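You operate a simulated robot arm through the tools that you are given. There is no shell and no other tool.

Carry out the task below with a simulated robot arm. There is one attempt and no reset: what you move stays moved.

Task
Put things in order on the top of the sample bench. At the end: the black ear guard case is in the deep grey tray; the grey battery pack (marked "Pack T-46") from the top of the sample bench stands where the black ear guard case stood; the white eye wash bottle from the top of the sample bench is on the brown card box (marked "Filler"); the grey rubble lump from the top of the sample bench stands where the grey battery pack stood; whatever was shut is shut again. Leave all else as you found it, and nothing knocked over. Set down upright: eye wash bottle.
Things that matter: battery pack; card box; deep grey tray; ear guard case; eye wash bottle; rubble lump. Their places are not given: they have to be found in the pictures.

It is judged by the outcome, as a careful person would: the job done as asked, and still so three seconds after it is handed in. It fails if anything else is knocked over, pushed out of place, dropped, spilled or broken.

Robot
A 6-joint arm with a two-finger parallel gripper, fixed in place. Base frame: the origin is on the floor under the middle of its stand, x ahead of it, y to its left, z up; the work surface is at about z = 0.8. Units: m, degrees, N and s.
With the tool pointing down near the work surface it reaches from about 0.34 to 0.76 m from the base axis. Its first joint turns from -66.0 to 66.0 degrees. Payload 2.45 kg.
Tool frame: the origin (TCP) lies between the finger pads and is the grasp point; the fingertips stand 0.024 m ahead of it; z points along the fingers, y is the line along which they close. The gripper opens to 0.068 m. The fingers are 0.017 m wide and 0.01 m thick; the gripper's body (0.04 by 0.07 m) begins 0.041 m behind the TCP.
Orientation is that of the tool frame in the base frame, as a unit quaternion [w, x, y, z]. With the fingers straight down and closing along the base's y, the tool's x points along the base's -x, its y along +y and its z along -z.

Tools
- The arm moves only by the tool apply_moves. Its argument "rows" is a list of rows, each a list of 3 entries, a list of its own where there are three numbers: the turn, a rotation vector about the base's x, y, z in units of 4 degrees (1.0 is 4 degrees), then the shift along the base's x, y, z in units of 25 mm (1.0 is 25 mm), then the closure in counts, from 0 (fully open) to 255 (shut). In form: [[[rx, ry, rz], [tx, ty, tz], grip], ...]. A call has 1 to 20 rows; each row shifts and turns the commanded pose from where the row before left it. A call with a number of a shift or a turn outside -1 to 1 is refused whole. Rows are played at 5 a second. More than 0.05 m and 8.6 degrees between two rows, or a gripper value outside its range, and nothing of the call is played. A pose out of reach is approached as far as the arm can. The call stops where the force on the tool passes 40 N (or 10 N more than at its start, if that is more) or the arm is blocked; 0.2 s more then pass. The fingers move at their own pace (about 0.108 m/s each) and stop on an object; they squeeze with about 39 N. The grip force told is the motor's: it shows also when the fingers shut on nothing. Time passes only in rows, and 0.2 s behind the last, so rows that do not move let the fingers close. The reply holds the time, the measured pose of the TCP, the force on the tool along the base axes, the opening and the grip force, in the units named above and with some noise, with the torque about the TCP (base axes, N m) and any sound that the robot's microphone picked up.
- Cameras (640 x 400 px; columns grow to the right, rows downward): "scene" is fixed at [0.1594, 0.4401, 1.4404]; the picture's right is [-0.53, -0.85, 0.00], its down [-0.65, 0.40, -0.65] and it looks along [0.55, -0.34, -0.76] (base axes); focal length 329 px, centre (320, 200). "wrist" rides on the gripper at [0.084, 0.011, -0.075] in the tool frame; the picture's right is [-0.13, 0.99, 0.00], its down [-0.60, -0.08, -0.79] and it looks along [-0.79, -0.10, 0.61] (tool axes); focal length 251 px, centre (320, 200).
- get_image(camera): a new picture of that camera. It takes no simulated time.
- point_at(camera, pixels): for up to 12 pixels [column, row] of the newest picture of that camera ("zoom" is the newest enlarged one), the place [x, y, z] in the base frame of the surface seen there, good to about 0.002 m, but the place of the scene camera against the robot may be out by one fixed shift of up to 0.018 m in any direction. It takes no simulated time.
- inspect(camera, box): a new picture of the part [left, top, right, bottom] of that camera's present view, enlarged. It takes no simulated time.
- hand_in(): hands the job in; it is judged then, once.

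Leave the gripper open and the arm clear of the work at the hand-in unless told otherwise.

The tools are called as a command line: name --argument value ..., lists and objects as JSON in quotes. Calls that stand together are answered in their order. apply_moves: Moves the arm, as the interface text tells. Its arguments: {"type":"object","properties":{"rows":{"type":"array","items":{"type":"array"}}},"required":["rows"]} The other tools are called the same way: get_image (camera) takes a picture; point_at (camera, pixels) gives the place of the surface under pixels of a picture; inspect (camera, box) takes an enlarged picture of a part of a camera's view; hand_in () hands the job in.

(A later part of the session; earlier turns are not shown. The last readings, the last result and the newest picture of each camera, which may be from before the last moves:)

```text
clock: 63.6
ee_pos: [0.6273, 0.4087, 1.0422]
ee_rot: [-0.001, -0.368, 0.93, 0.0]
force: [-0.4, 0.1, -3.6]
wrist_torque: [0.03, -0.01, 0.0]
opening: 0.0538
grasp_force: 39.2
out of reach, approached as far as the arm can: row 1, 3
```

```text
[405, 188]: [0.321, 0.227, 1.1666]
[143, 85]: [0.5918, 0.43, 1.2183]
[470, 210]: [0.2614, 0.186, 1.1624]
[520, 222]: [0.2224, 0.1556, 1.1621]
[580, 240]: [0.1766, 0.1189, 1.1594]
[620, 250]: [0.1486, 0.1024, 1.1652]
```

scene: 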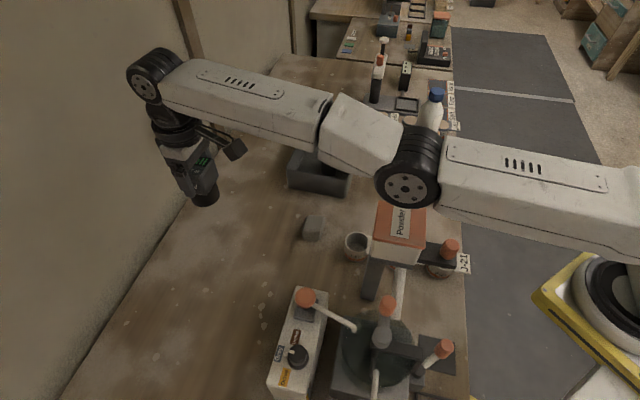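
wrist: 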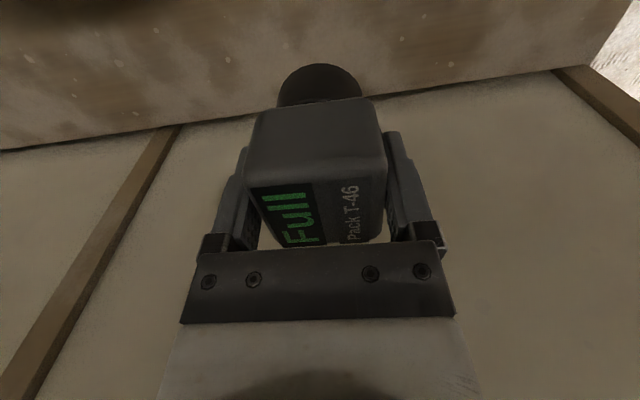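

Row 2 went through but row 3 was flagged. I test one more step straight down to see whether the arm frees itself (empty bench below, pack bottom now at ≈0.98).

apply_moves --rows '[[[0, 0, 0], [0, 0, -1], 255], [[0, 0, 0], [0, 0, 0], 255]]'

apply_moves --rows '[[[0, 0, 0], [-0.2, -0.13, -0.6], 255], [[0, 0, 0], [0, 0, 0], 255]]'

get_image --camera "scene"

```text
clock: 64.2
ee_pos: [0.6276, 0.4088, 1.0171]
ee_rot: [-0.002, -0.368, 0.93, -0.001]
force: [0.1, -1.1, -2.8]
wrist_torque: [-0.01, -0.03, 0.0]
opening: 0.0539
grasp_force: 39.1
```

```text
clock: 64.8
ee_pos: [0.6277, 0.4091, 1.0007]
ee_rot: [-0.001, -0.369, 0.93, 0.0]
force: [0.6, 0.4, -2.1]
wrist_torque: [0.02, -0.01, -0.01]
opening: 0.0535
grasp_force: 39.3
out of reach, approached as far as the arm can: row 1
```

```text
taken
```

scene: 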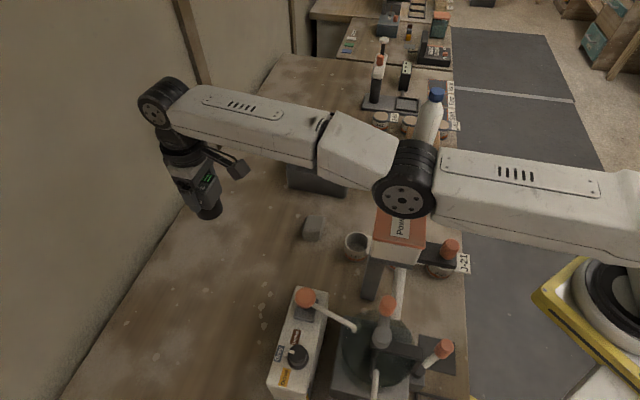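

Pure downward steps go through while inward ones do not: from here each step down should fold the elbow the right way. I continue straight down in small steps to z≈0.93 (pack bottom ≈0.866, empty bench beneath).

apply_moves --rows '[[[0, 0, 0], [0, 0, -0.5], 255], [[0, 0, 0], [0, 0, -0.5], 255], [[0, 0, 0], [0, 0, -0.5], 255], [[0, 0, 0], [0, 0, -0.5], 255], [[0, 0, 0], [0, 0, -0.5], 255], [[0, 0, 0], [0, 0, -0.4], 255], [[0, 0, 0], [0, 0, 0], 255]]'

get_image --camera "scene"

```text
clock: 66.4
ee_pos: [0.6289, 0.408, 0.9284]
ee_rot: [0.0, -0.368, 0.93, 0.0]
force: [0.5, 0.0, -2.6]
wrist_torque: [0.01, 0.0, 0.0]
opening: 0.0536
grasp_force: 38.7
```

```text
taken
```

scene: 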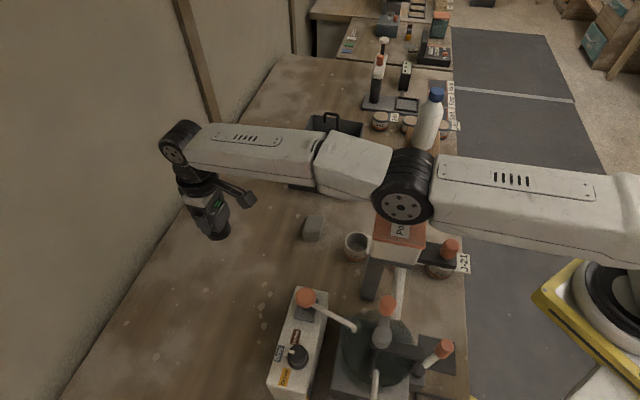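

No flags this time. I check the elbow's bend now.

point_at --camera "scene" --pixels '[[402, 207], [175, 150], [402, 222], [440, 218], [520, 235], [600, 252], [395, 215]]'

```text
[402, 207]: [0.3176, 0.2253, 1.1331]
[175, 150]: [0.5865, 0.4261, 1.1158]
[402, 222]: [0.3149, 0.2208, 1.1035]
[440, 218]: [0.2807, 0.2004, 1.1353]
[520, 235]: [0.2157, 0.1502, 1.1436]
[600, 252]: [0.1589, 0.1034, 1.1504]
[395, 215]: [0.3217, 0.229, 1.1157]
```

The elbow is now about straight/just folding upward, its underside ~5 cm above the hopper. I try small inward steps (4 mm each).

apply_moves --rows '[[[0, 0, 0], [-0.134, -0.087, 0], 255], [[0, 0, 0], [-0.134, -0.087, 0], 255], [[0, 0, 0], [0, 0, 0], 255]]'

get_image --camera "scene"

```text
clock: 67.2
ee_pos: [0.6264, 0.409, 0.9298]
ee_rot: [-0.001, -0.369, 0.93, 0.0]
force: [-0.1, 0.8, -2.4]
wrist_torque: [0.02, 0.01, -0.03]
opening: 0.0539
grasp_force: 38.8
out of reach, approached as far as the arm can: row 2
```

```text
taken
```

scene: 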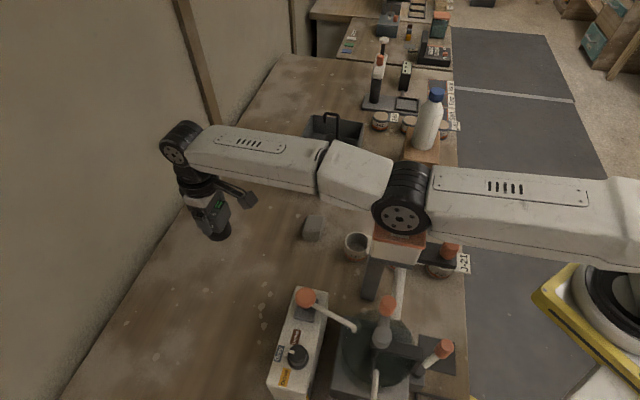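

The elbow sagged further (it folds the wrong way when moving inward). I try the opposite: push outward to straighten, then a step up, and check the elbow.

apply_moves --rows '[[[0, 0, 0], [0.5, 0.33, 0], 255], [[0, 0, 0], [0, 0, 0.8], 255], [[0, 0, 0], [0, 0, 0], 255]]'

get_image --camera "scene"

```text
clock: 68.0
ee_pos: [0.6298, 0.4084, 0.9509]
ee_rot: [0.0, -0.367, 0.93, 0.0]
force: [0.4, -0.6, -3.3]
wrist_torque: [-0.03, 0.0, 0.01]
opening: 0.054
grasp_force: 38.8
out of reach, approached as far as the arm can: row 1
```

```text
taken
```

scene: 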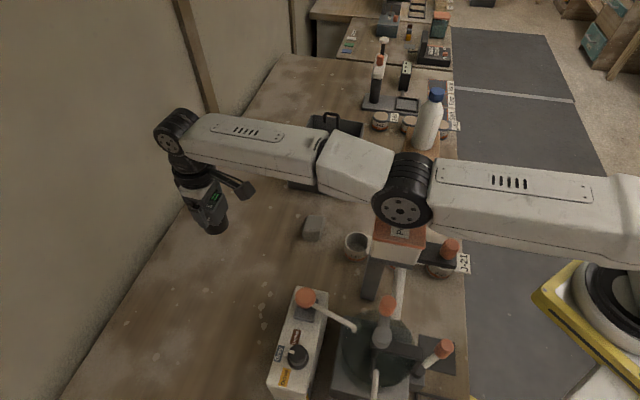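

Still sagging. I push outward for several rows to bring the arm truly straight, then check.

apply_moves --rows '[[[0, 0, 0], [0.8, 0.52, 0], 255], [[0, 0, 0], [0.8, 0.52, 0], 255], [[0, 0, 0], [0.8, 0.52, 0], 255], [[0, 0, 0], [0, 0, 0], 255]]'

get_image --camera "scene"

point_at --camera "scene" --pixels '[[402, 208], [170, 135], [402, 225], [440, 218], [520, 235], [600, 252]]'

```text
clock: 69.0
ee_pos: [0.6305, 0.4083, 0.9507]
ee_rot: [-0.001, -0.369, 0.93, 0.0]
force: [-0.5, -0.2, -3.0]
wrist_torque: [0.01, 0.01, -0.02]
opening: 0.0538
grasp_force: 39.5
out of reach, approached as far as the arm can: row 1, 2, 3
```

```text
taken
```

scene: 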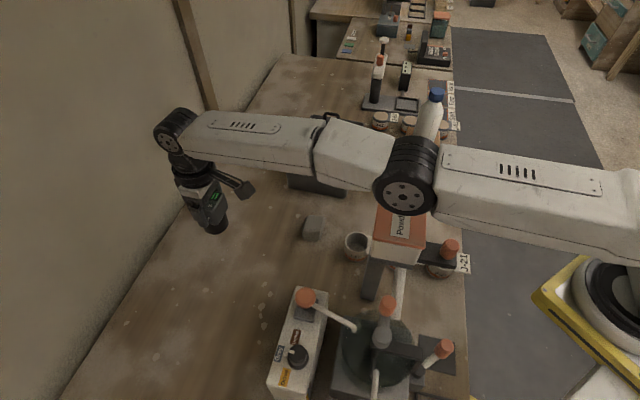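

```text
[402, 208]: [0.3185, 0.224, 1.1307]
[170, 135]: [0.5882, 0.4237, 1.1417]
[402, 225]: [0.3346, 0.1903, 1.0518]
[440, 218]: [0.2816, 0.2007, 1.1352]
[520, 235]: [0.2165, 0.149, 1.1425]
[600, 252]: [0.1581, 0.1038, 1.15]
```

The elbow rose clearly in the picture (disc now at (404,192)). I measure it.

point_at --camera "scene" --pixels '[[404, 193], [168, 135], [404, 208], [390, 190], [450, 205], [540, 225], [620, 245]]'

```text
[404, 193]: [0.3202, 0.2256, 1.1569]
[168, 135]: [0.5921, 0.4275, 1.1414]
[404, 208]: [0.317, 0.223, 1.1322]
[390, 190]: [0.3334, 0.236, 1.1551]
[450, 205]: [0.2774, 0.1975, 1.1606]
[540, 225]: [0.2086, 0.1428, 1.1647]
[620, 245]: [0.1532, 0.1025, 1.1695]
```

Elbow z≈1.160, wrist 1.144: now just folded upward. I try small inward steps (3 mm each).

apply_moves --rows '[[[0, 0, 0], [-0.1, -0.065, 0], 255], [[0, 0, 0], [-0.1, -0.065, 0], 255], [[0, 0, 0], [-0.1, -0.065, 0], 255], [[0, 0, 0], [0, 0, 0], 255]]'

get_image --camera "scene"

```text
clock: 70.0
ee_pos: [0.6238, 0.4039, 0.9499]
ee_rot: [0.001, -0.368, 0.93, 0.0]
force: [0.7, -0.2, -3.4]
wrist_torque: [0.03, -0.03, 0.01]
opening: 0.0539
grasp_force: 39.4
```

```text
taken
```

scene: 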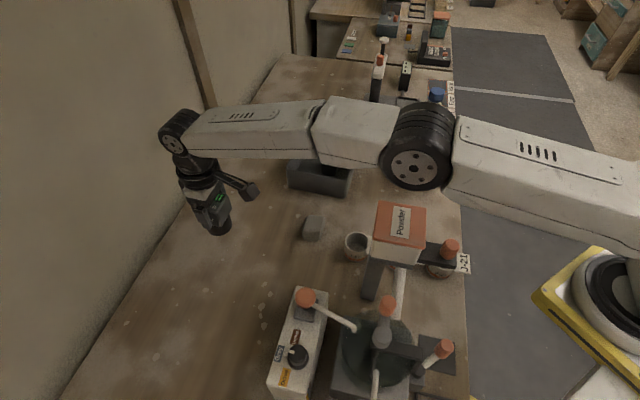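

The elbow folds up properly now and there are no flags. I continue inward at this height, in growing steps, to about r≈0.63.

apply_moves --rows '[[[0, 0, 0], [-0.2, -0.13, 0], 255], [[0, 0, 0], [-0.2, -0.13, 0], 255], [[0, 0, 0], [-0.25, -0.165, 0], 255], [[0, 0, 0], [-0.25, -0.165, 0], 255], [[0, 0, 0], [-0.3, -0.2, 0], 255], [[0, 0, 0], [-0.4, -0.26, 0], 255], [[0, 0, 0], [-0.4, -0.26, 0], 255], [[0, 0, 0], [-0.4, -0.26, 0], 255], [[0, 0, 0], [-0.4, -0.26, 0], 255], [[0, 0, 0], [-0.4, -0.26, 0], 255], [[0, 0, 0], [-0.4, -0.26, 0], 255], [[0, 0, 0], [0, 0, 0], 255]]'

get_image --camera "scene"

get_image --camera "wrist"

```text
clock: 72.6
ee_pos: [0.5336, 0.3442, 0.9516]
ee_rot: [0.0, -0.368, 0.93, 0.0]
force: [0.2, 0.0, -3.0]
wrist_torque: [-0.03, 0.02, -0.02]
opening: 0.0537
grasp_force: 39.3
```

```text
taken
```

scene: 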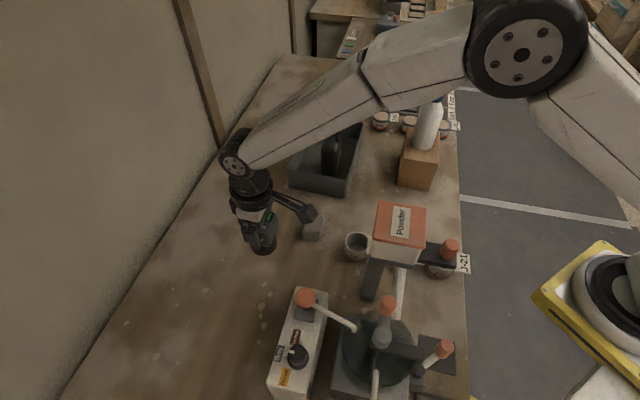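

```text
taken
```

wrist: 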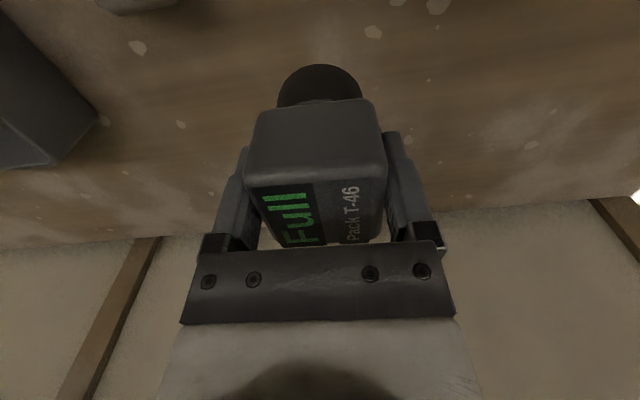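

The elbow is well up and the pack sits unchanged. I raise to z≈1.13, then travel to (0.50, 0.02), passing outside the hopper with the pack bottom at ≈1.067 (hopper top 1.056).

apply_moves --rows '[[[0, 0, 0], [0, 0, 0.5], 255], [[0, 0, 0], [0, 0, 0.8], 255], [[0, 0, 0], [0, 0, 0.9], 255], [[0, 0, 0], [0, 0, 0.9], 255], [[0, 0, 0], [0, 0, 0.9], 255], [[0, 0, 0], [0, 0, 0.9], 255], [[0, 0, 0], [0, 0, 0.9], 255], [[0, 0, 0], [0, 0, 0.8], 255], [[0, 0, 0], [0, 0, 0.5], 255], [[0, 0, 0], [0, 0, 0], 255]]'

apply_moves --rows '[[[0, 0, 0], [-0.05, -0.5, 0], 255], [[0, 0, 0], [-0.1, -0.9, 0], 255], [[0, 0, 0], [-0.1, -0.9, 0], 255], [[0, 0, 0], [-0.1, -0.9, 0], 255], [[0, 0, 0], [-0.1, -0.9, 0], 255], [[0, 0, 0], [-0.1, -0.9, 0], 255], [[0, 0, 0], [-0.1, -0.9, 0], 255], [[0, 0, 0], [-0.1, -0.9, 0], 255], [[0, 0, 0], [-0.1, -0.9, 0], 255], [[0, 0, 0], [-0.1, -0.9, 0], 255], [[0, 0, 0], [-0.1, -0.9, 0], 255], [[0, 0, 0], [-0.1, -0.9, 0], 255], [[0, 0, 0], [-0.1, -0.9, 0], 255], [[0, 0, 0], [-0.1, -0.9, 0], 255], [[0, 0, 0], [-0.05, -0.7, 0], 255], [[0, 0, 0], [0, 0, 0], 255]]'

get_image --camera "scene"

get_image --camera "wrist"

```text
clock: 74.8
ee_pos: [0.5334, 0.3458, 1.1292]
ee_rot: [0.0, -0.368, 0.93, 0.0]
force: [0.1, -0.2, -2.5]
wrist_torque: [-0.01, 0.01, 0.0]
opening: 0.0537
grasp_force: 38.8
```

```text
clock: 78.2
ee_pos: [0.498, 0.0217, 1.129]
ee_rot: [0.001, -0.37, 0.929, 0.0]
force: [-0.1, -0.7, -3.0]
wrist_torque: [0.0, 0.04, 0.0]
opening: 0.0537
grasp_force: 38.8
```

```text
taken
```

scene: 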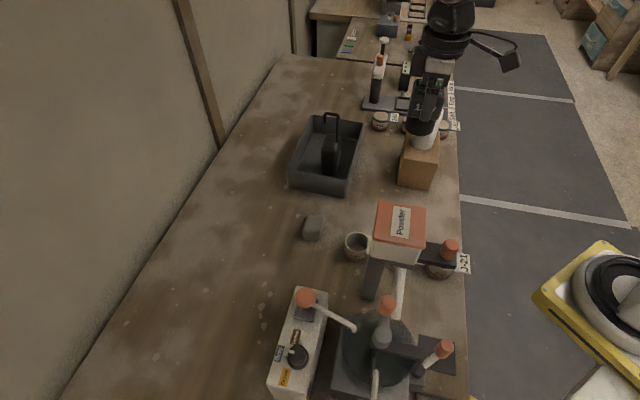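

```text
taken
```

wrist: 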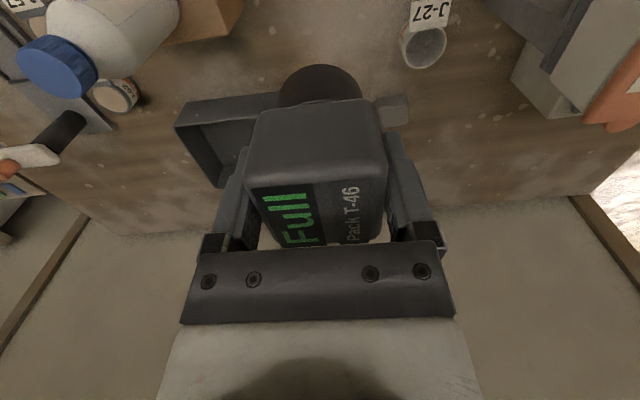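

Now over to (0.430, −0.020) and down to z≈0.90, about 3.5 cm above set-down height.

apply_moves --rows '[[[0, 0, 0], [-0.54, -0.33, 0], 255], [[0, 0, 0], [-0.54, -0.33, 0], 255], [[0, 0, 0], [-0.54, -0.33, 0], 255], [[0, 0, 0], [-0.54, -0.33, 0], 255], [[0, 0, 0], [-0.54, -0.33, 0], 255], [[0, 0, 0], [0, 0, -0.4], 255], [[0, 0, 0], [0, 0, -0.8], 255], [[0, 0, 0], [0, 0, -0.8], 255], [[0, 0, 0], [0, 0, -0.8], 255], [[0, 0, 0], [0, 0, -0.8], 255], [[0, 0, 0], [0, 0, -0.8], 255], [[0, 0, 0], [0, 0, -0.8], 255], [[0, 0, 0], [0, 0, -0.8], 255], [[0, 0, 0], [0, 0, -0.8], 255], [[0, 0, 0], [0, 0, -0.8], 255], [[0, 0, 0], [0, 0, -0.8], 255], [[0, 0, 0], [0, 0, -0.7], 255], [[0, 0, 0], [0, 0, 0], 255]]'

get_image --camera "scene"

get_image --camera "wrist"

```text
clock: 82.0
ee_pos: [0.4309, -0.019, 0.9011]
ee_rot: [0.0, -0.369, 0.93, 0.0]
force: [-0.3, 0.1, -2.3]
wrist_torque: [-0.02, 0.02, 0.02]
opening: 0.054
grasp_force: 39.5
```

```text
taken
```

scene: 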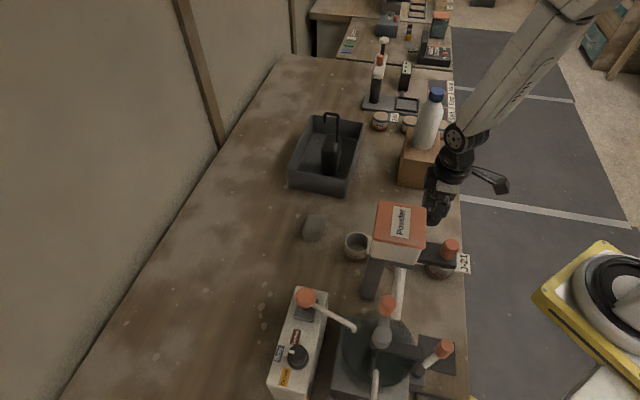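

```text
taken
```

wrist: 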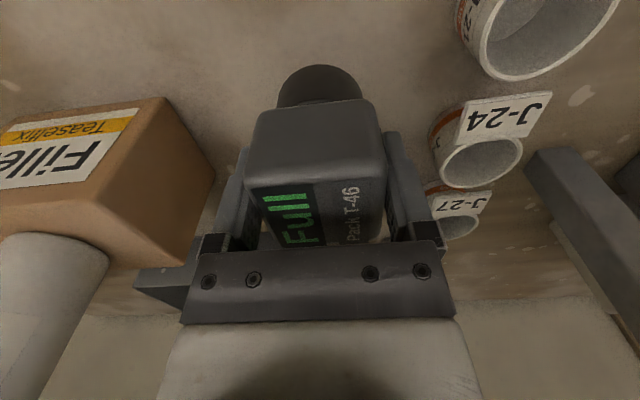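

The place is free around the pack (cup J-24 well to the right, box to the left). I lower to ~4 mm above the bench, then step down to contact.

apply_moves --rows '[[[0, 0, 0], [0, 0, -0.5], 255], [[0, 0, 0], [0, 0, -0.5], 255], [[0, 0, 0], [0, 0, -0.3], 255], [[0, 0, 0], [0, 0, 0], 255]]'

apply_moves --rows '[[[0, 0, 0], [0, 0, -0.06], 255], [[0, 0, 0], [0, 0, 0], 255]]'

apply_moves --rows '[[[0, 0, 0], [0, 0, -0.06], 255], [[0, 0, 0], [0, 0, 0], 255]]'

```text
clock: 83.0
ee_pos: [0.4312, -0.0186, 0.8682]
ee_rot: [0.0, -0.368, 0.93, 0.0]
force: [0.2, 0.3, -2.9]
wrist_torque: [-0.04, -0.01, 0.03]
opening: 0.0539
grasp_force: 39.1
```

```text
clock: 83.6
ee_pos: [0.4315, -0.0193, 0.8672]
ee_rot: [0.0, -0.369, 0.93, 0.001]
force: [0.8, 0.3, -2.5]
wrist_torque: [0.01, 0.01, 0.02]
opening: 0.0539
grasp_force: 39.1
```

```text
clock: 84.2
ee_pos: [0.4306, -0.0184, 0.8662]
ee_rot: [0.001, -0.368, 0.93, 0.0]
force: [0.5, 0.0, -2.9]
wrist_torque: [0.0, 0.01, 0.0]
opening: 0.0538
grasp_force: 38.9
```

apply_moves --rows '[[[0, 0, 0], [0, 0, -0.05], 255], [[0, 0, 0], [0, 0, 0], 255]]'

apply_moves --rows '[[[0, 0, 0], [0, 0, -0.05], 255], [[0, 0, 0], [0, 0, 0], 255]]'

apply_moves --rows '[[[0, 0, 0], [0, 0, -0.03], 255], [[0, 0, 0], [0, 0, 0], 255]]'

```text
clock: 84.8
ee_pos: [0.4312, -0.0179, 0.8643]
ee_rot: [0.0, -0.369, 0.93, 0.0]
force: [-1.1, -0.6, -2.8]
wrist_torque: [0.0, 0.0, -0.03]
opening: 0.0537
grasp_force: 39.2
```

```text
clock: 85.4
ee_pos: [0.4307, -0.0169, 0.8644]
ee_rot: [0.0, -0.369, 0.929, 0.0]
force: [-6.1, 2.9, 27.2]
wrist_torque: [0.46, 0.22, 0.08]
opening: 0.0539
grasp_force: 39.2
```

```text
clock: 86.0
ee_pos: [0.4307, -0.0179, 0.8619]
ee_rot: [0.002, -0.368, 0.93, 0.0]
force: [-6.9, 4.9, 38.7]
wrist_torque: [0.31, 0.33, -0.02]
opening: 0.0539
grasp_force: 39.0
```

Firm contact (up to 38 N) — I ease up 1.5 mm to take the press off and read the force.

apply_moves --rows '[[[0, 0, 0], [0, 0, 0.06], 255], [[0, 0, 0], [0, 0, 0], 255]]'

```text
clock: 86.6
ee_pos: [0.4306, -0.0185, 0.8629]
ee_rot: [0.0, -0.368, 0.93, 0.001]
force: [0.7, 1.8, -3.4]
wrist_torque: [-0.01, -0.03, -0.01]
opening: 0.0536
grasp_force: 39.1
```

Now it hangs less than a millimetre above; I lower 0.5 mm and open slowly.

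apply_moves --rows '[[[0, 0, 0], [0, 0, -0.02], 255], [[0, 0, 0], [0, 0, 0], 60], [[0, 0, 0], [0, 0, 0], 40], [[0, 0, 0], [0, 0, 0], 20], [[0, 0, 0], [0, 0, 0], 0], [[0, 0, 0], [0, 0, 0], 0]]'

get_image --camera "wrist"

```text
clock: 88.0
ee_pos: [0.4303, -0.0179, 0.863]
ee_rot: [0.001, -0.369, 0.93, 0.0]
force: [0.1, 0.6, 0.5]
wrist_torque: [-0.02, -0.02, 0.01]
opening: 0.0679
grasp_force: 0.0
```

```text
taken
```

wrist: 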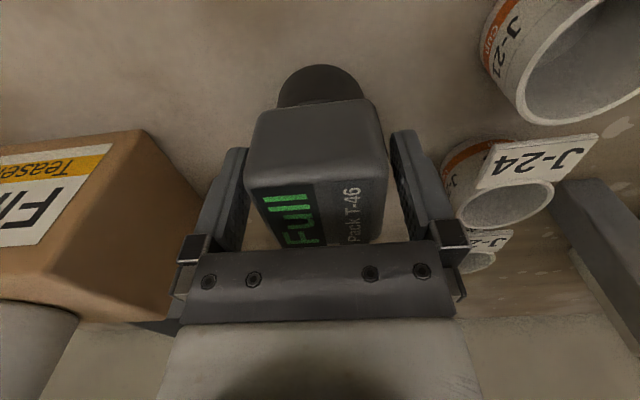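

The pack stands free. I rise straight to z≈1.10, then go above the lump around (0.560, 0.217).

apply_moves --rows '[[[0, 0, 0], [0, 0, 0.3], 0], [[0, 0, 0], [0, 0, 0.6], 0], [[0, 0, 0], [0, 0, 0.9], 0], [[0, 0, 0], [0, 0, 0.9], 0], [[0, 0, 0], [0, 0, 0.9], 0], [[0, 0, 0], [0, 0, 0.9], 0], [[0, 0, 0], [0, 0, 0.9], 0], [[0, 0, 0], [0, 0, 0.9], 0], [[0, 0, 0], [0, 0, 0.9], 0], [[0, 0, 0], [0, 0, 0.9], 0], [[0, 0, 0], [0, 0, 0.9], 0], [[0, 0, 0], [0, 0, 0.5], 0], [[0, 0, 0], [0, 0, 0], 0]]'

apply_moves --rows '[[[0, 0, 0], [0.4, 0.5, 0], 0], [[0, 0, 0], [0.5, 0.8, 0], 0], [[0, 0, 0], [0.5, 0.8, 0], 0], [[0, 0, 0], [0.5, 0.8, 0], 0], [[0, 0, 0], [0.5, 0.8, 0], 0], [[0, 0, 0], [0.5, 0.8, 0], 0], [[0, 0, 0], [0.5, 0.8, 0], 0], [[0, 0, 0], [0.5, 0.8, 0], 0], [[0, 0, 0], [0.3, 0.8, 0], 0], [[0, 0, 0], [0, 0.8, 0], 0], [[0, 0, 0], [0, 0.8, 0], 0], [[0, 0, 0], [0, 0.6, 0], 0], [[0, 0, 0], [0, 0, 0], 0]]'

get_image --camera "scene"

get_image --camera "wrist"

```text
clock: 90.8
ee_pos: [0.4312, -0.0198, 1.1016]
ee_rot: [0.0, -0.368, 0.93, 0.0]
force: [0.2, -0.5, 0.0]
wrist_torque: [0.0, 0.01, 0.01]
opening: 0.0678
grasp_force: 0.0
```

```text
clock: 93.6
ee_pos: [0.5368, 0.2091, 1.1]
ee_rot: [0.0, -0.367, 0.93, 0.0]
force: [1.3, 0.0, -0.5]
wrist_torque: [-0.01, -0.01, 0.02]
opening: 0.0682
grasp_force: 0.0
```

```text
taken
```

scene: 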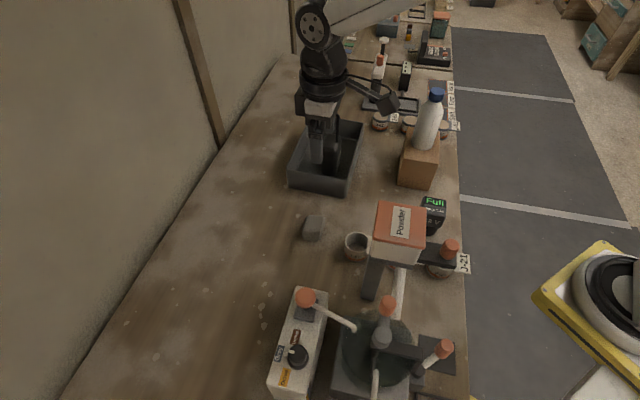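

```text
taken
```

wrist: 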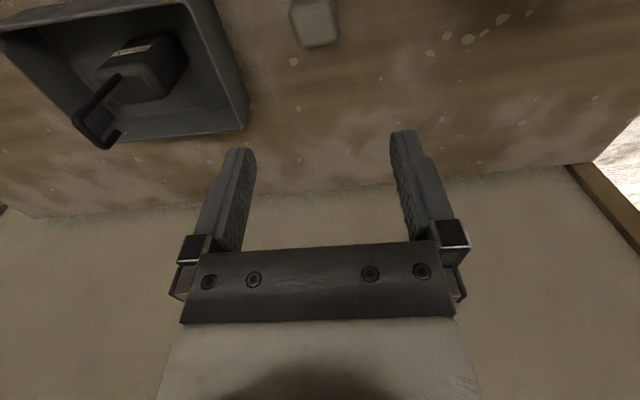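

The pack now stands at the case's old place (432,213). I come down over the lump to z≈0.97 to see it fully.

apply_moves --rows '[[[0, 0, 0], [0.2, 0.08, -0.6], 0], [[0, 0, 0], [0.2, 0.08, -0.8], 0], [[0, 0, 0], [0.2, 0.08, -0.8], 0], [[0, 0, 0], [0.2, 0.08, -0.8], 0], [[0, 0, 0], [0.05, 0, -0.8], 0], [[0, 0, 0], [0, 0, -0.8], 0], [[0, 0, 0], [0, 0, -0.6], 0], [[0, 0, 0], [0, 0, 0], 0]]'

get_image --camera "wrist"

inspect --camera "scene" --box '[350, 80, 490, 260]'

inspect --camera "wrist" --box '[260, 10, 380, 110]'

```text
clock: 95.4
ee_pos: [0.5583, 0.2171, 0.9707]
ee_rot: [0.0, -0.368, 0.93, 0.0]
force: [0.6, 0.6, 0.0]
wrist_torque: [0.01, 0.04, 0.0]
opening: 0.0681
grasp_force: 0.1
```

```text
taken
```

wrist: 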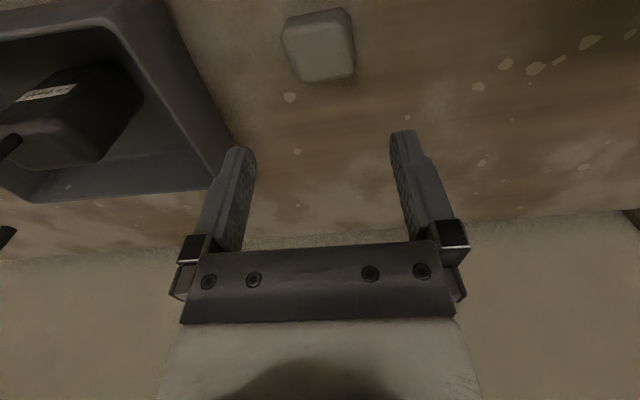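

```text
2.22 times, centred on (420, 170) of scene
```

zoom: 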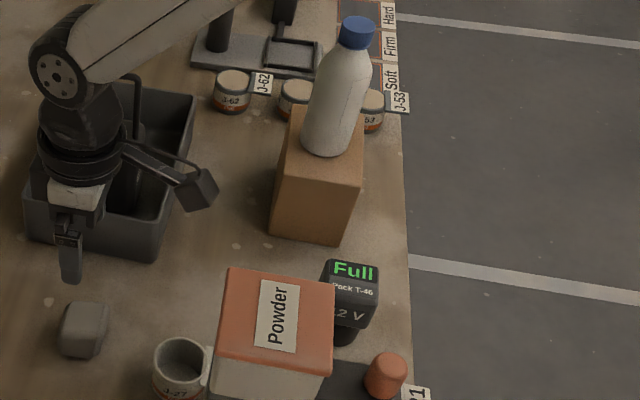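

```text
4.00 times, centred on (320, 60) of wrist
```

zoom: 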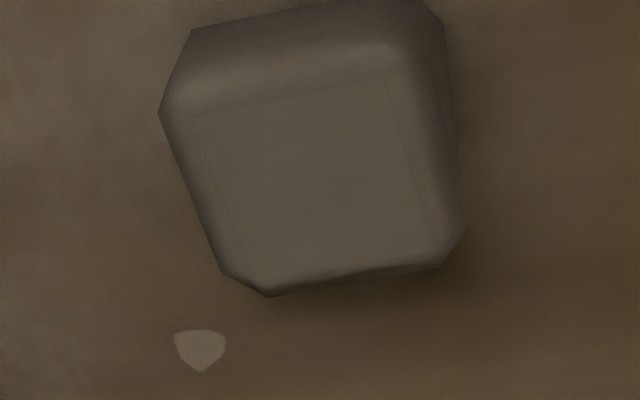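

Now the lump in the enlarged wrist picture: I point around its outline and top face.

point_at --camera "zoom" --pixels '[[165, 112], [192, 180], [218, 255], [270, 290], [350, 278], [435, 262], [458, 225], [452, 150], [438, 30], [300, 15], [198, 32], [320, 170]]'

point_at --camera "zoom" --pixels '[[195, 112], [400, 75], [440, 240], [245, 268], [190, 130], [225, 230], [415, 120], [430, 200], [300, 90], [340, 262]]'

```text
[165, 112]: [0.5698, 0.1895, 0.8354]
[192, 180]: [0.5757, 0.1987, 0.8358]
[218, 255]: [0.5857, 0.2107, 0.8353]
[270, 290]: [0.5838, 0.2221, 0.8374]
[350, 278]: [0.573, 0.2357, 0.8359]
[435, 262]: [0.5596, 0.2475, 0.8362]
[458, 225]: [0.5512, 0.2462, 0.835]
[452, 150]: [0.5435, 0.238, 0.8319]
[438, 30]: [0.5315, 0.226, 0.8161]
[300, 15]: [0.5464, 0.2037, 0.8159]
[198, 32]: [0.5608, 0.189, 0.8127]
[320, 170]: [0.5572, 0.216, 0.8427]
```

```text
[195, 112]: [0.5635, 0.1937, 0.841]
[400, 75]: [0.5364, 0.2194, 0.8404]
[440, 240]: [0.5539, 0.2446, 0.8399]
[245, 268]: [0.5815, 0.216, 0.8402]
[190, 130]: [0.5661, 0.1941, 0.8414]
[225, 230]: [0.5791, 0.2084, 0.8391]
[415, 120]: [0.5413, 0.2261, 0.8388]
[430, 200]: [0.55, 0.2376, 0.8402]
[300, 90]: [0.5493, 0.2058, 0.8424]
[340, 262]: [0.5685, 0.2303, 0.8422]
```

Lump: top at z≈0.842, centre ≈ (0.560, 0.219), ~0.051 wide along the 143° direction with fairly parallel sides. I turn the tool +9.8° to match, centre, and come down to z≈0.895.

apply_moves --rows '[[[0, 0, 0.8], [0.03, 0.04, -0.6], 0], [[0, 0, 0.8], [0.04, 0.04, -0.8], 0], [[0, 0, 0.85], [0, 0, -0.8], 0], [[0, 0, 0], [0, 0, -0.8], 0], [[0, 0, 0], [0, 0, 0], 0]]'

get_image --camera "wrist"

inspect --camera "wrist" --box '[220, 60, 420, 220]'

```text
clock: 96.6
ee_pos: [0.5592, 0.2182, 0.8951]
ee_rot: [0.0, -0.447, 0.895, 0.0]
force: [0.3, -0.2, -0.5]
wrist_torque: [0.03, 0.01, -0.01]
opening: 0.068
grasp_force: 0.1
```

```text
taken
```

wrist: 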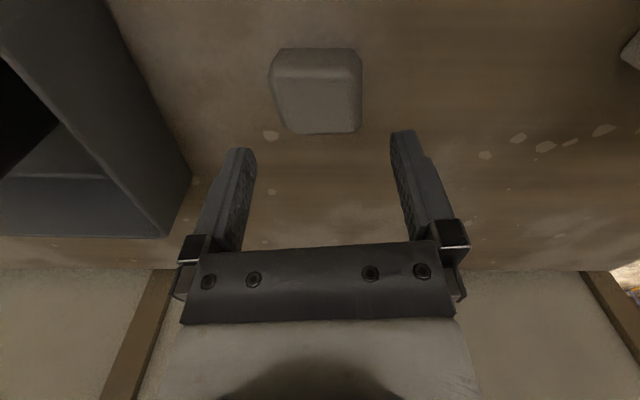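

```text
2.50 times, centred on (320, 140) of wrist
```

zoom: 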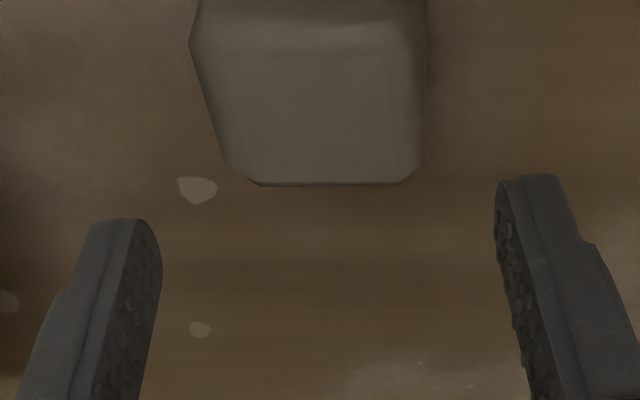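

Aligned laterally. I check fore-aft centring by pointing at near edge (318,50), top front (318,72), far edge (318,132) and sides.

point_at --camera "wrist" --pixels '[[318, 52], [318, 62], [318, 75], [318, 100], [318, 114], [318, 125], [318, 131], [272, 90], [282, 115], [361, 80], [361, 115], [300, 131]]'

```text
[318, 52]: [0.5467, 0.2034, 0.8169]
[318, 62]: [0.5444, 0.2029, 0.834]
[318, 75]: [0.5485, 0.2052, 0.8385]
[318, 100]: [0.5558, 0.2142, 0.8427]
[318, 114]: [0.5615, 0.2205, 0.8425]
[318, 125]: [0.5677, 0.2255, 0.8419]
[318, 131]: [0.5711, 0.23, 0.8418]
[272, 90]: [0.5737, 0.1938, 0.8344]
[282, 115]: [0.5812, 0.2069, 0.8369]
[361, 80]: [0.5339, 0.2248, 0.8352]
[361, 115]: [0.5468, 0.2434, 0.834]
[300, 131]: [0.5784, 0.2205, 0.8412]
```

Centred within 1 mm. Down to z≈0.832 (fingertips ≈0.808) and close.

apply_moves --rows '[[[0, 0, 0], [0, 0, -0.6], 0], [[0, 0, 0], [0, 0, -0.6], 0], [[0, 0, 0], [0, 0, -0.6], 0], [[0, 0, 0], [0, 0, -0.4], 0], [[0, 0, 0], [0, 0, -0.3], 0], [[0, 0, 0], [0, 0, 0], 0]]'

get_image --camera "wrist"

```text
clock: 98.0
ee_pos: [0.558, 0.2175, 0.8327]
ee_rot: [0.0, -0.446, 0.895, 0.0]
force: [0.0, 0.8, -0.4]
wrist_torque: [0.01, -0.01, -0.05]
opening: 0.068
grasp_force: 0.1
```

```text
taken
```

wrist: 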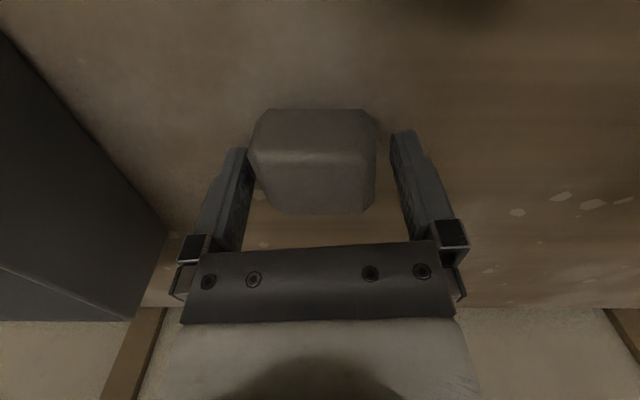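

The lump sits between the fingers. I close slowly.

apply_moves --rows '[[[0, 0, 0], [0, 0, 0], 40], [[0, 0, 0], [0, 0, 0], 70], [[0, 0, 0], [0, 0, 0], 140], [[0, 0, 0], [0, 0, 0], 255], [[0, 0, 0], [0, 0, 0], 255]]'

apply_moves --rows '[[[0, 0, 0], [0, 0, 0.2], 255], [[0, 0, 0], [0, 0, 0.3], 255], [[0, 0, 0], [0, 0, 0.4], 255], [[0, 0, 0], [0, 0, 0], 255]]'

get_image --camera "wrist"

get_image --camera "scene"

```text
clock: 99.2
ee_pos: [0.5584, 0.218, 0.8338]
ee_rot: [-0.001, -0.446, 0.895, 0.0]
force: [0.4, -0.2, 0.2]
wrist_torque: [0.0, -0.03, -0.01]
opening: 0.0579
grasp_force: 38.8
```

```text
clock: 100.2
ee_pos: [0.5592, 0.2191, 0.8558]
ee_rot: [0.0, -0.446, 0.895, 0.0]
force: [-0.5, -0.1, -2.4]
wrist_torque: [0.01, 0.01, 0.0]
opening: 0.0573
grasp_force: 39.4
```

```text
taken
```

wrist: 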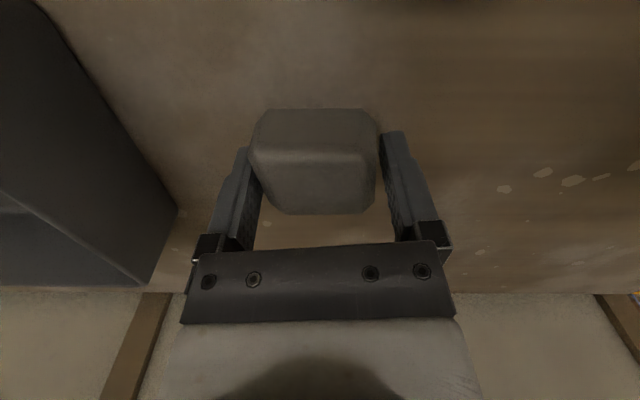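

```text
taken
```

scene: 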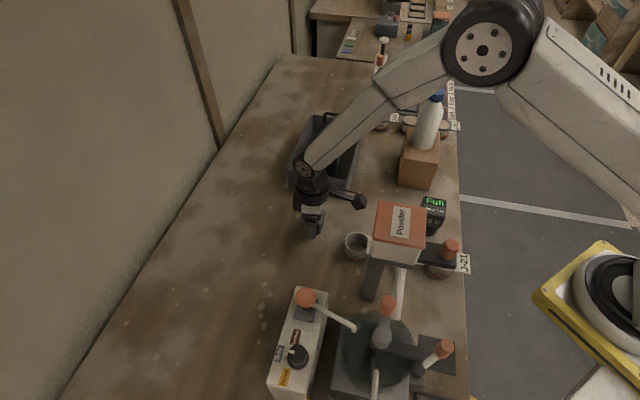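

Held firmly (2.4 N). I lift to z≈0.93 and travel to (0.51, 0.44), keeping clear of the machine's orange knob at (0.365, 0.35).

apply_moves --rows '[[[0, 0, 0], [0, 0, 0.6], 255], [[0, 0, 0], [0, 0, 0.8], 255], [[0, 0, 0], [0, 0, 0.8], 255], [[0, 0, 0], [0, 0, 0.8], 255], [[0, 0, 0], [-0.1, 0.4, 0], 255], [[0, 0, 0], [-0.18, 0.8, 0], 255], [[0, 0, 0], [-0.18, 0.8, 0], 255], [[0, 0, 0], [-0.18, 0.8, 0], 255], [[0, 0, 0], [-0.18, 0.8, 0], 255], [[0, 0, 0], [-0.18, 0.8, 0], 255], [[0, 0, 0], [-0.18, 0.8, 0], 255], [[0, 0, 0], [-0.18, 0.8, 0], 255], [[0, 0, 0], [-0.18, 0.8, 0], 255], [[0, 0, 0], [-0.18, 0.8, 0], 255], [[0, 0, 0], [-0.18, 0.8, 0], 255], [[0, 0, 0], [-0.1, 0.44, 0], 255], [[0, 0, 0], [0, 0, 0], 255]]'

get_image --camera "scene"

get_image --camera "wrist"

```text
clock: 103.8
ee_pos: [0.5079, 0.4398, 0.9303]
ee_rot: [0.0, -0.446, 0.895, 0.0]
force: [0.3, 0.2, -1.4]
wrist_torque: [-0.01, 0.02, -0.02]
opening: 0.057
grasp_force: 38.6
```

```text
taken
```

scene: 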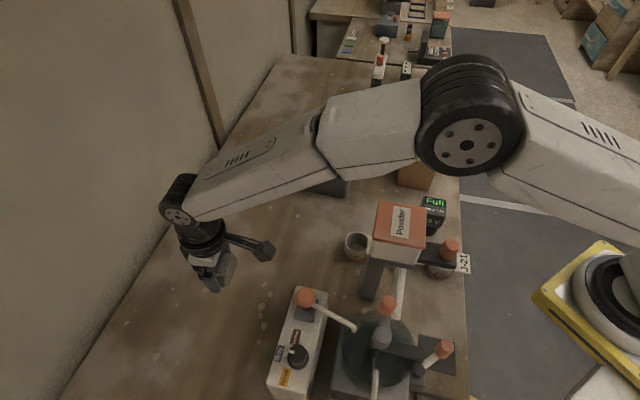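

```text
taken
```

wrist: 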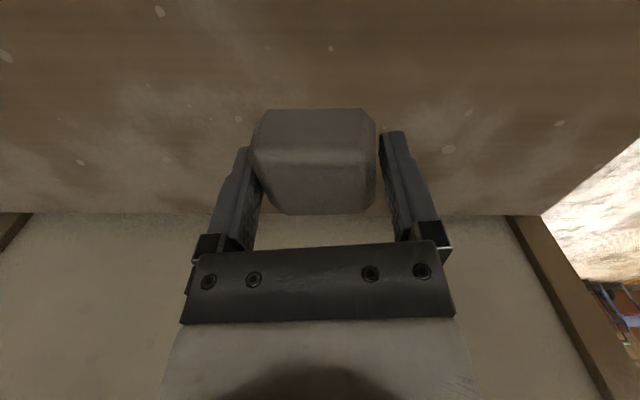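

I lower here to z≈0.865 (lump bottom ≈0.83), then move outward in small steps to (0.544, 0.4885).

apply_moves --rows '[[[0, 0, 0], [0, 0, -0.6], 255], [[0, 0, 0], [0, 0, -0.7], 255], [[0, 0, 0], [0, 0, -0.7], 255], [[0, 0, 0], [0, 0, -0.6], 255], [[0, 0, 0], [0.18, 0.244, 0], 255], [[0, 0, 0], [0.18, 0.244, 0], 255], [[0, 0, 0], [0.18, 0.244, 0], 255], [[0, 0, 0], [0.18, 0.244, 0], 255], [[0, 0, 0], [0.18, 0.244, 0], 255], [[0, 0, 0], [0.18, 0.244, 0], 255], [[0, 0, 0], [0.18, 0.244, 0], 255], [[0, 0, 0], [0.18, 0.244, 0], 255], [[0, 0, 0], [0, 0, 0], 255]]'

get_image --camera "scene"

get_image --camera "wrist"

```text
clock: 106.6
ee_pos: [0.5425, 0.487, 0.8662]
ee_rot: [0.0, -0.447, 0.895, 0.001]
force: [-0.6, -0.1, -1.5]
wrist_torque: [-0.04, -0.02, 0.03]
opening: 0.0572
grasp_force: 38.9
out of reach, approached as far as the arm can: row 12
```

```text
taken
```

scene: 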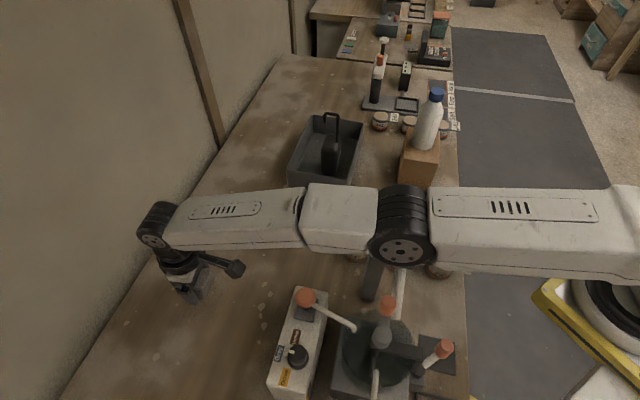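

```text
taken
```

wrist: 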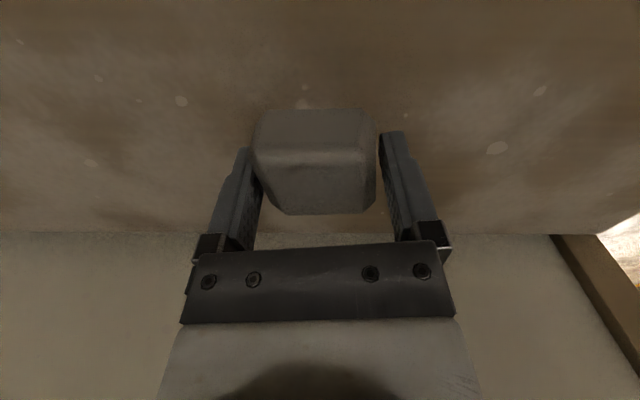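

Nearly at the limit: (0.5425, 0.487), within 2 mm of the wanted place. I check the elbow's height above the hopper before lowering the last 3 cm.

point_at --camera "scene" --pixels '[[400, 250], [400, 264], [385, 245], [340, 235], [340, 247], [150, 240], [470, 260], [560, 270], [425, 262], [260, 245]]'

```text
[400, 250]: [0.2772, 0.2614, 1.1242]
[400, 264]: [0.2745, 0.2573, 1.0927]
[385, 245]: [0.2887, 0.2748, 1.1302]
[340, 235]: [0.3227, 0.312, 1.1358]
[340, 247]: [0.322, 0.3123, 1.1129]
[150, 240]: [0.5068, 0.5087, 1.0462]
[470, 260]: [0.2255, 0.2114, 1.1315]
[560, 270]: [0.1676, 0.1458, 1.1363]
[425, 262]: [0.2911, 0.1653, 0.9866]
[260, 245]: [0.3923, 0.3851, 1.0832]
```

The elbow's underside is only ~4 cm above the hopper here and would sink further if I lowered at this stretch. Better: set the lump down nearer, re-grip it with the tool tilted ~12° outward, which keeps the wrist (and elbow) further in. First I back inward in small steps.

apply_moves --rows '[[[0, 0, 0], [-0.089, -0.08, 0], 255], [[0, 0, 0], [-0.089, -0.08, 0], 255], [[0, 0, 0], [-0.149, -0.134, 0], 255], [[0, 0, 0], [-0.149, -0.134, 0], 255], [[0, 0, 0], [-0.238, -0.214, 0], 255], [[0, 0, 0], [-0.238, -0.214, 0], 255], [[0, 0, 0], [-0.238, -0.214, 0], 255], [[0, 0, 0], [0, 0, 0], 255]]'

get_image --camera "scene"

```text
clock: 108.4
ee_pos: [0.514, 0.4607, 0.8663]
ee_rot: [-0.001, -0.447, 0.895, 0.0]
force: [0.7, -1.1, -2.5]
wrist_torque: [0.01, 0.01, -0.02]
opening: 0.0571
grasp_force: 39.3
```

```text
taken
```

scene: 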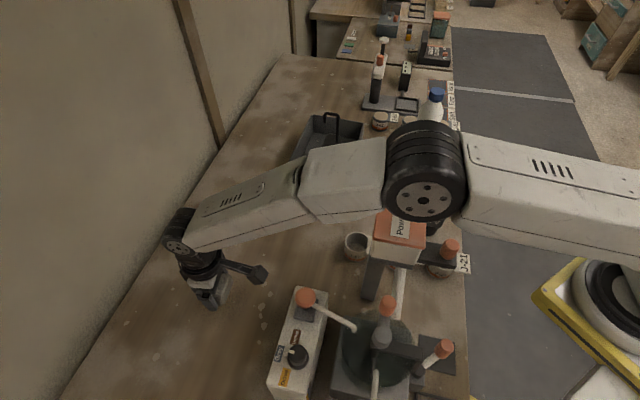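

Elbow high again, no flags. I move to an empty spot at (0.575, 0.36) at the same height.

apply_moves --rows '[[[0, 0, 0], [0.25, -0.4, 0], 255], [[0, 0, 0], [0.4, -0.65, 0], 255], [[0, 0, 0], [0.4, -0.65, 0], 255], [[0, 0, 0], [0.4, -0.65, 0], 255], [[0, 0, 0], [0.4, -0.65, 0], 255], [[0, 0, 0], [0.4, -0.65, 0], 255], [[0, 0, 0], [0.19, -0.38, 0], 255], [[0, 0, 0], [0, 0, 0], 255]]'

apply_moves --rows '[[[0, 0, 0], [0, 0, -0.5], 255], [[0, 0, 0], [0, 0, -0.5], 255], [[0, 0, 0], [0, 0, -0.15], 255], [[0, 0, 0], [0, 0, 0], 255]]'

get_image --camera "scene"

get_image --camera "wrist"

```text
clock: 110.2
ee_pos: [0.5736, 0.358, 0.8675]
ee_rot: [-0.001, -0.446, 0.895, 0.0]
force: [0.4, 0.1, -1.2]
wrist_torque: [0.0, 0.03, 0.02]
opening: 0.0569
grasp_force: 39.0
```

```text
clock: 111.2
ee_pos: [0.574, 0.3586, 0.8375]
ee_rot: [0.0, -0.446, 0.895, 0.0]
force: [1.1, -0.1, -0.5]
wrist_torque: [-0.02, 0.02, 0.01]
opening: 0.057
grasp_force: 39.2
```

```text
taken
```

scene: 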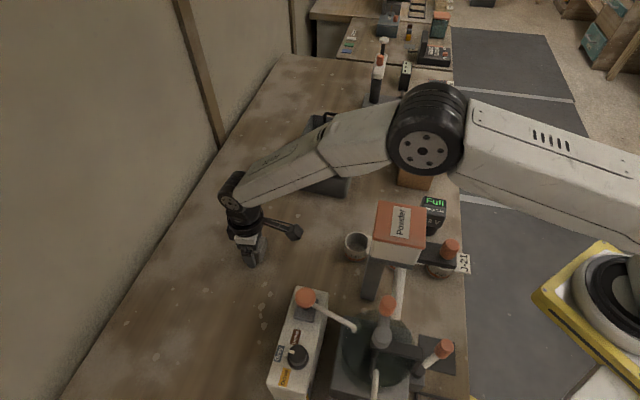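

```text
taken
```

wrist: 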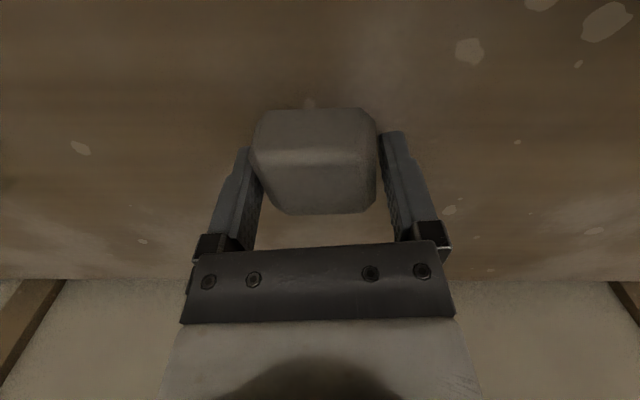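

Now small steps down to contact (expected TCP z≈0.833).

apply_moves --rows '[[[0, 0, 0], [0, 0, -0.06], 255], [[0, 0, 0], [0, 0, 0], 255]]'

apply_moves --rows '[[[0, 0, 0], [0, 0, -0.05], 255], [[0, 0, 0], [0, 0, 0], 255]]'

apply_moves --rows '[[[0, 0, 0], [0, 0, -0.04], 255], [[0, 0, 0], [0, 0, 0], 255]]'

```text
clock: 111.8
ee_pos: [0.5741, 0.3583, 0.8356]
ee_rot: [0.001, -0.446, 0.895, -0.001]
force: [0.6, 0.3, -1.5]
wrist_torque: [-0.05, -0.05, 0.0]
opening: 0.057
grasp_force: 39.2
```

```text
clock: 112.4
ee_pos: [0.5737, 0.3593, 0.8352]
ee_rot: [0.0, -0.446, 0.895, 0.0]
force: [0.1, -0.3, -2.7]
wrist_torque: [0.0, -0.02, 0.01]
opening: 0.0567
grasp_force: 38.5
```

```text
clock: 113.0
ee_pos: [0.5737, 0.3586, 0.8339]
ee_rot: [0.0, -0.446, 0.895, -0.001]
force: [-0.1, 0.0, -1.6]
wrist_torque: [-0.01, -0.06, -0.01]
opening: 0.0568
grasp_force: 39.7
```

apply_moves --rows '[[[0, 0, 0], [0, 0, -0.03], 255], [[0, 0, 0], [0, 0, 0], 255]]'

apply_moves --rows '[[[0, 0, 0], [0, 0, -0.03], 255], [[0, 0, 0], [0, 0, 0], 255]]'

```text
clock: 113.6
ee_pos: [0.574, 0.3598, 0.8343]
ee_rot: [-0.001, -0.447, 0.895, 0.0]
force: [-1.1, -2.0, 6.0]
wrist_torque: [-0.07, 0.29, 0.09]
opening: 0.0568
grasp_force: 39.0
```

```text
clock: 114.2
ee_pos: [0.5742, 0.36, 0.8339]
ee_rot: [0.0, -0.447, 0.895, 0.0]
force: [-4.4, -2.9, 17.1]
wrist_torque: [-0.03, 0.73, 0.13]
opening: 0.0567
grasp_force: 38.9
```

Contact. I ease 0.75 mm, open, then tilt the tool 12° (three rows of 4°) about the closing axis with the fingers open around the lump.

apply_moves --rows '[[[0, 0, 0], [0, 0, 0.03], 255], [[0, 0, 0], [0, 0, 0], 60], [[0, 0, 0], [0, 0, 0], 30], [[0, 0, 0], [0, 0, 0], 0], [[0, 0, 0], [0, 0, 0], 0]]'

get_image --camera "wrist"

```text
clock: 115.4
ee_pos: [0.574, 0.3587, 0.8331]
ee_rot: [0.0, -0.447, 0.895, 0.0]
force: [0.4, -0.9, 0.3]
wrist_torque: [0.0, -0.03, 0.03]
opening: 0.0678
grasp_force: 0.0
```

```text
taken
```

wrist: 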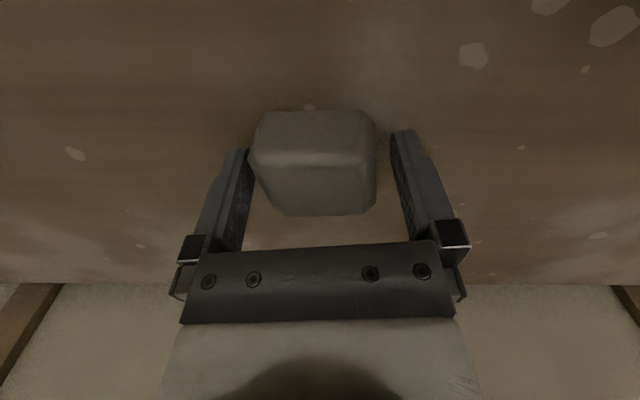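

The fingers are open. Now the 12° tilt in place.

apply_moves --rows '[[[0.4, -0.301, 0], [0, 0, 0], 0], [[0.8, -0.602, 0], [0, 0, 0], 0], [[0.8, -0.602, 0], [0, 0, 0], 0], [[0.4, -0.301, 0], [0, 0, 0], 0], [[0, 0, 0], [0, 0, 0], 0]]'

get_image --camera "wrist"

get_image --camera "scene"

```text
clock: 116.6
ee_pos: [0.5739, 0.3582, 0.8332]
ee_rot: [0.094, -0.444, 0.89, 0.047]
force: [-0.9, 0.3, 0.3]
wrist_torque: [0.02, -0.03, -0.03]
opening: 0.0678
grasp_force: 0.2
```

```text
taken
```

wrist: 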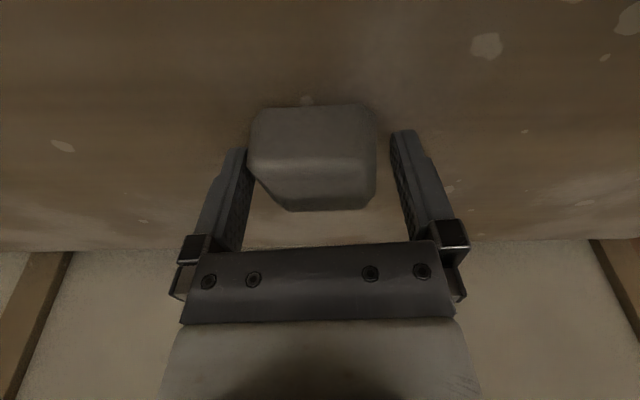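

```text
taken
```

scene: 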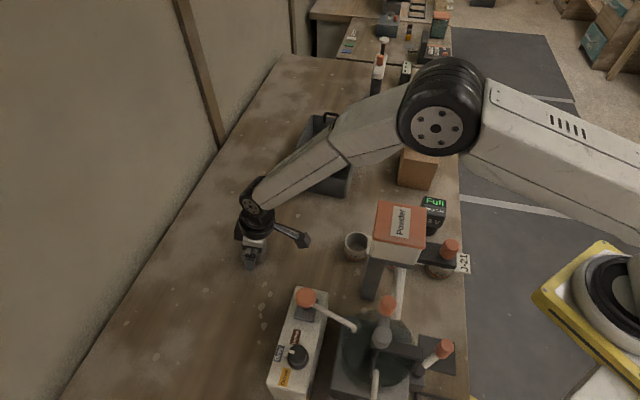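

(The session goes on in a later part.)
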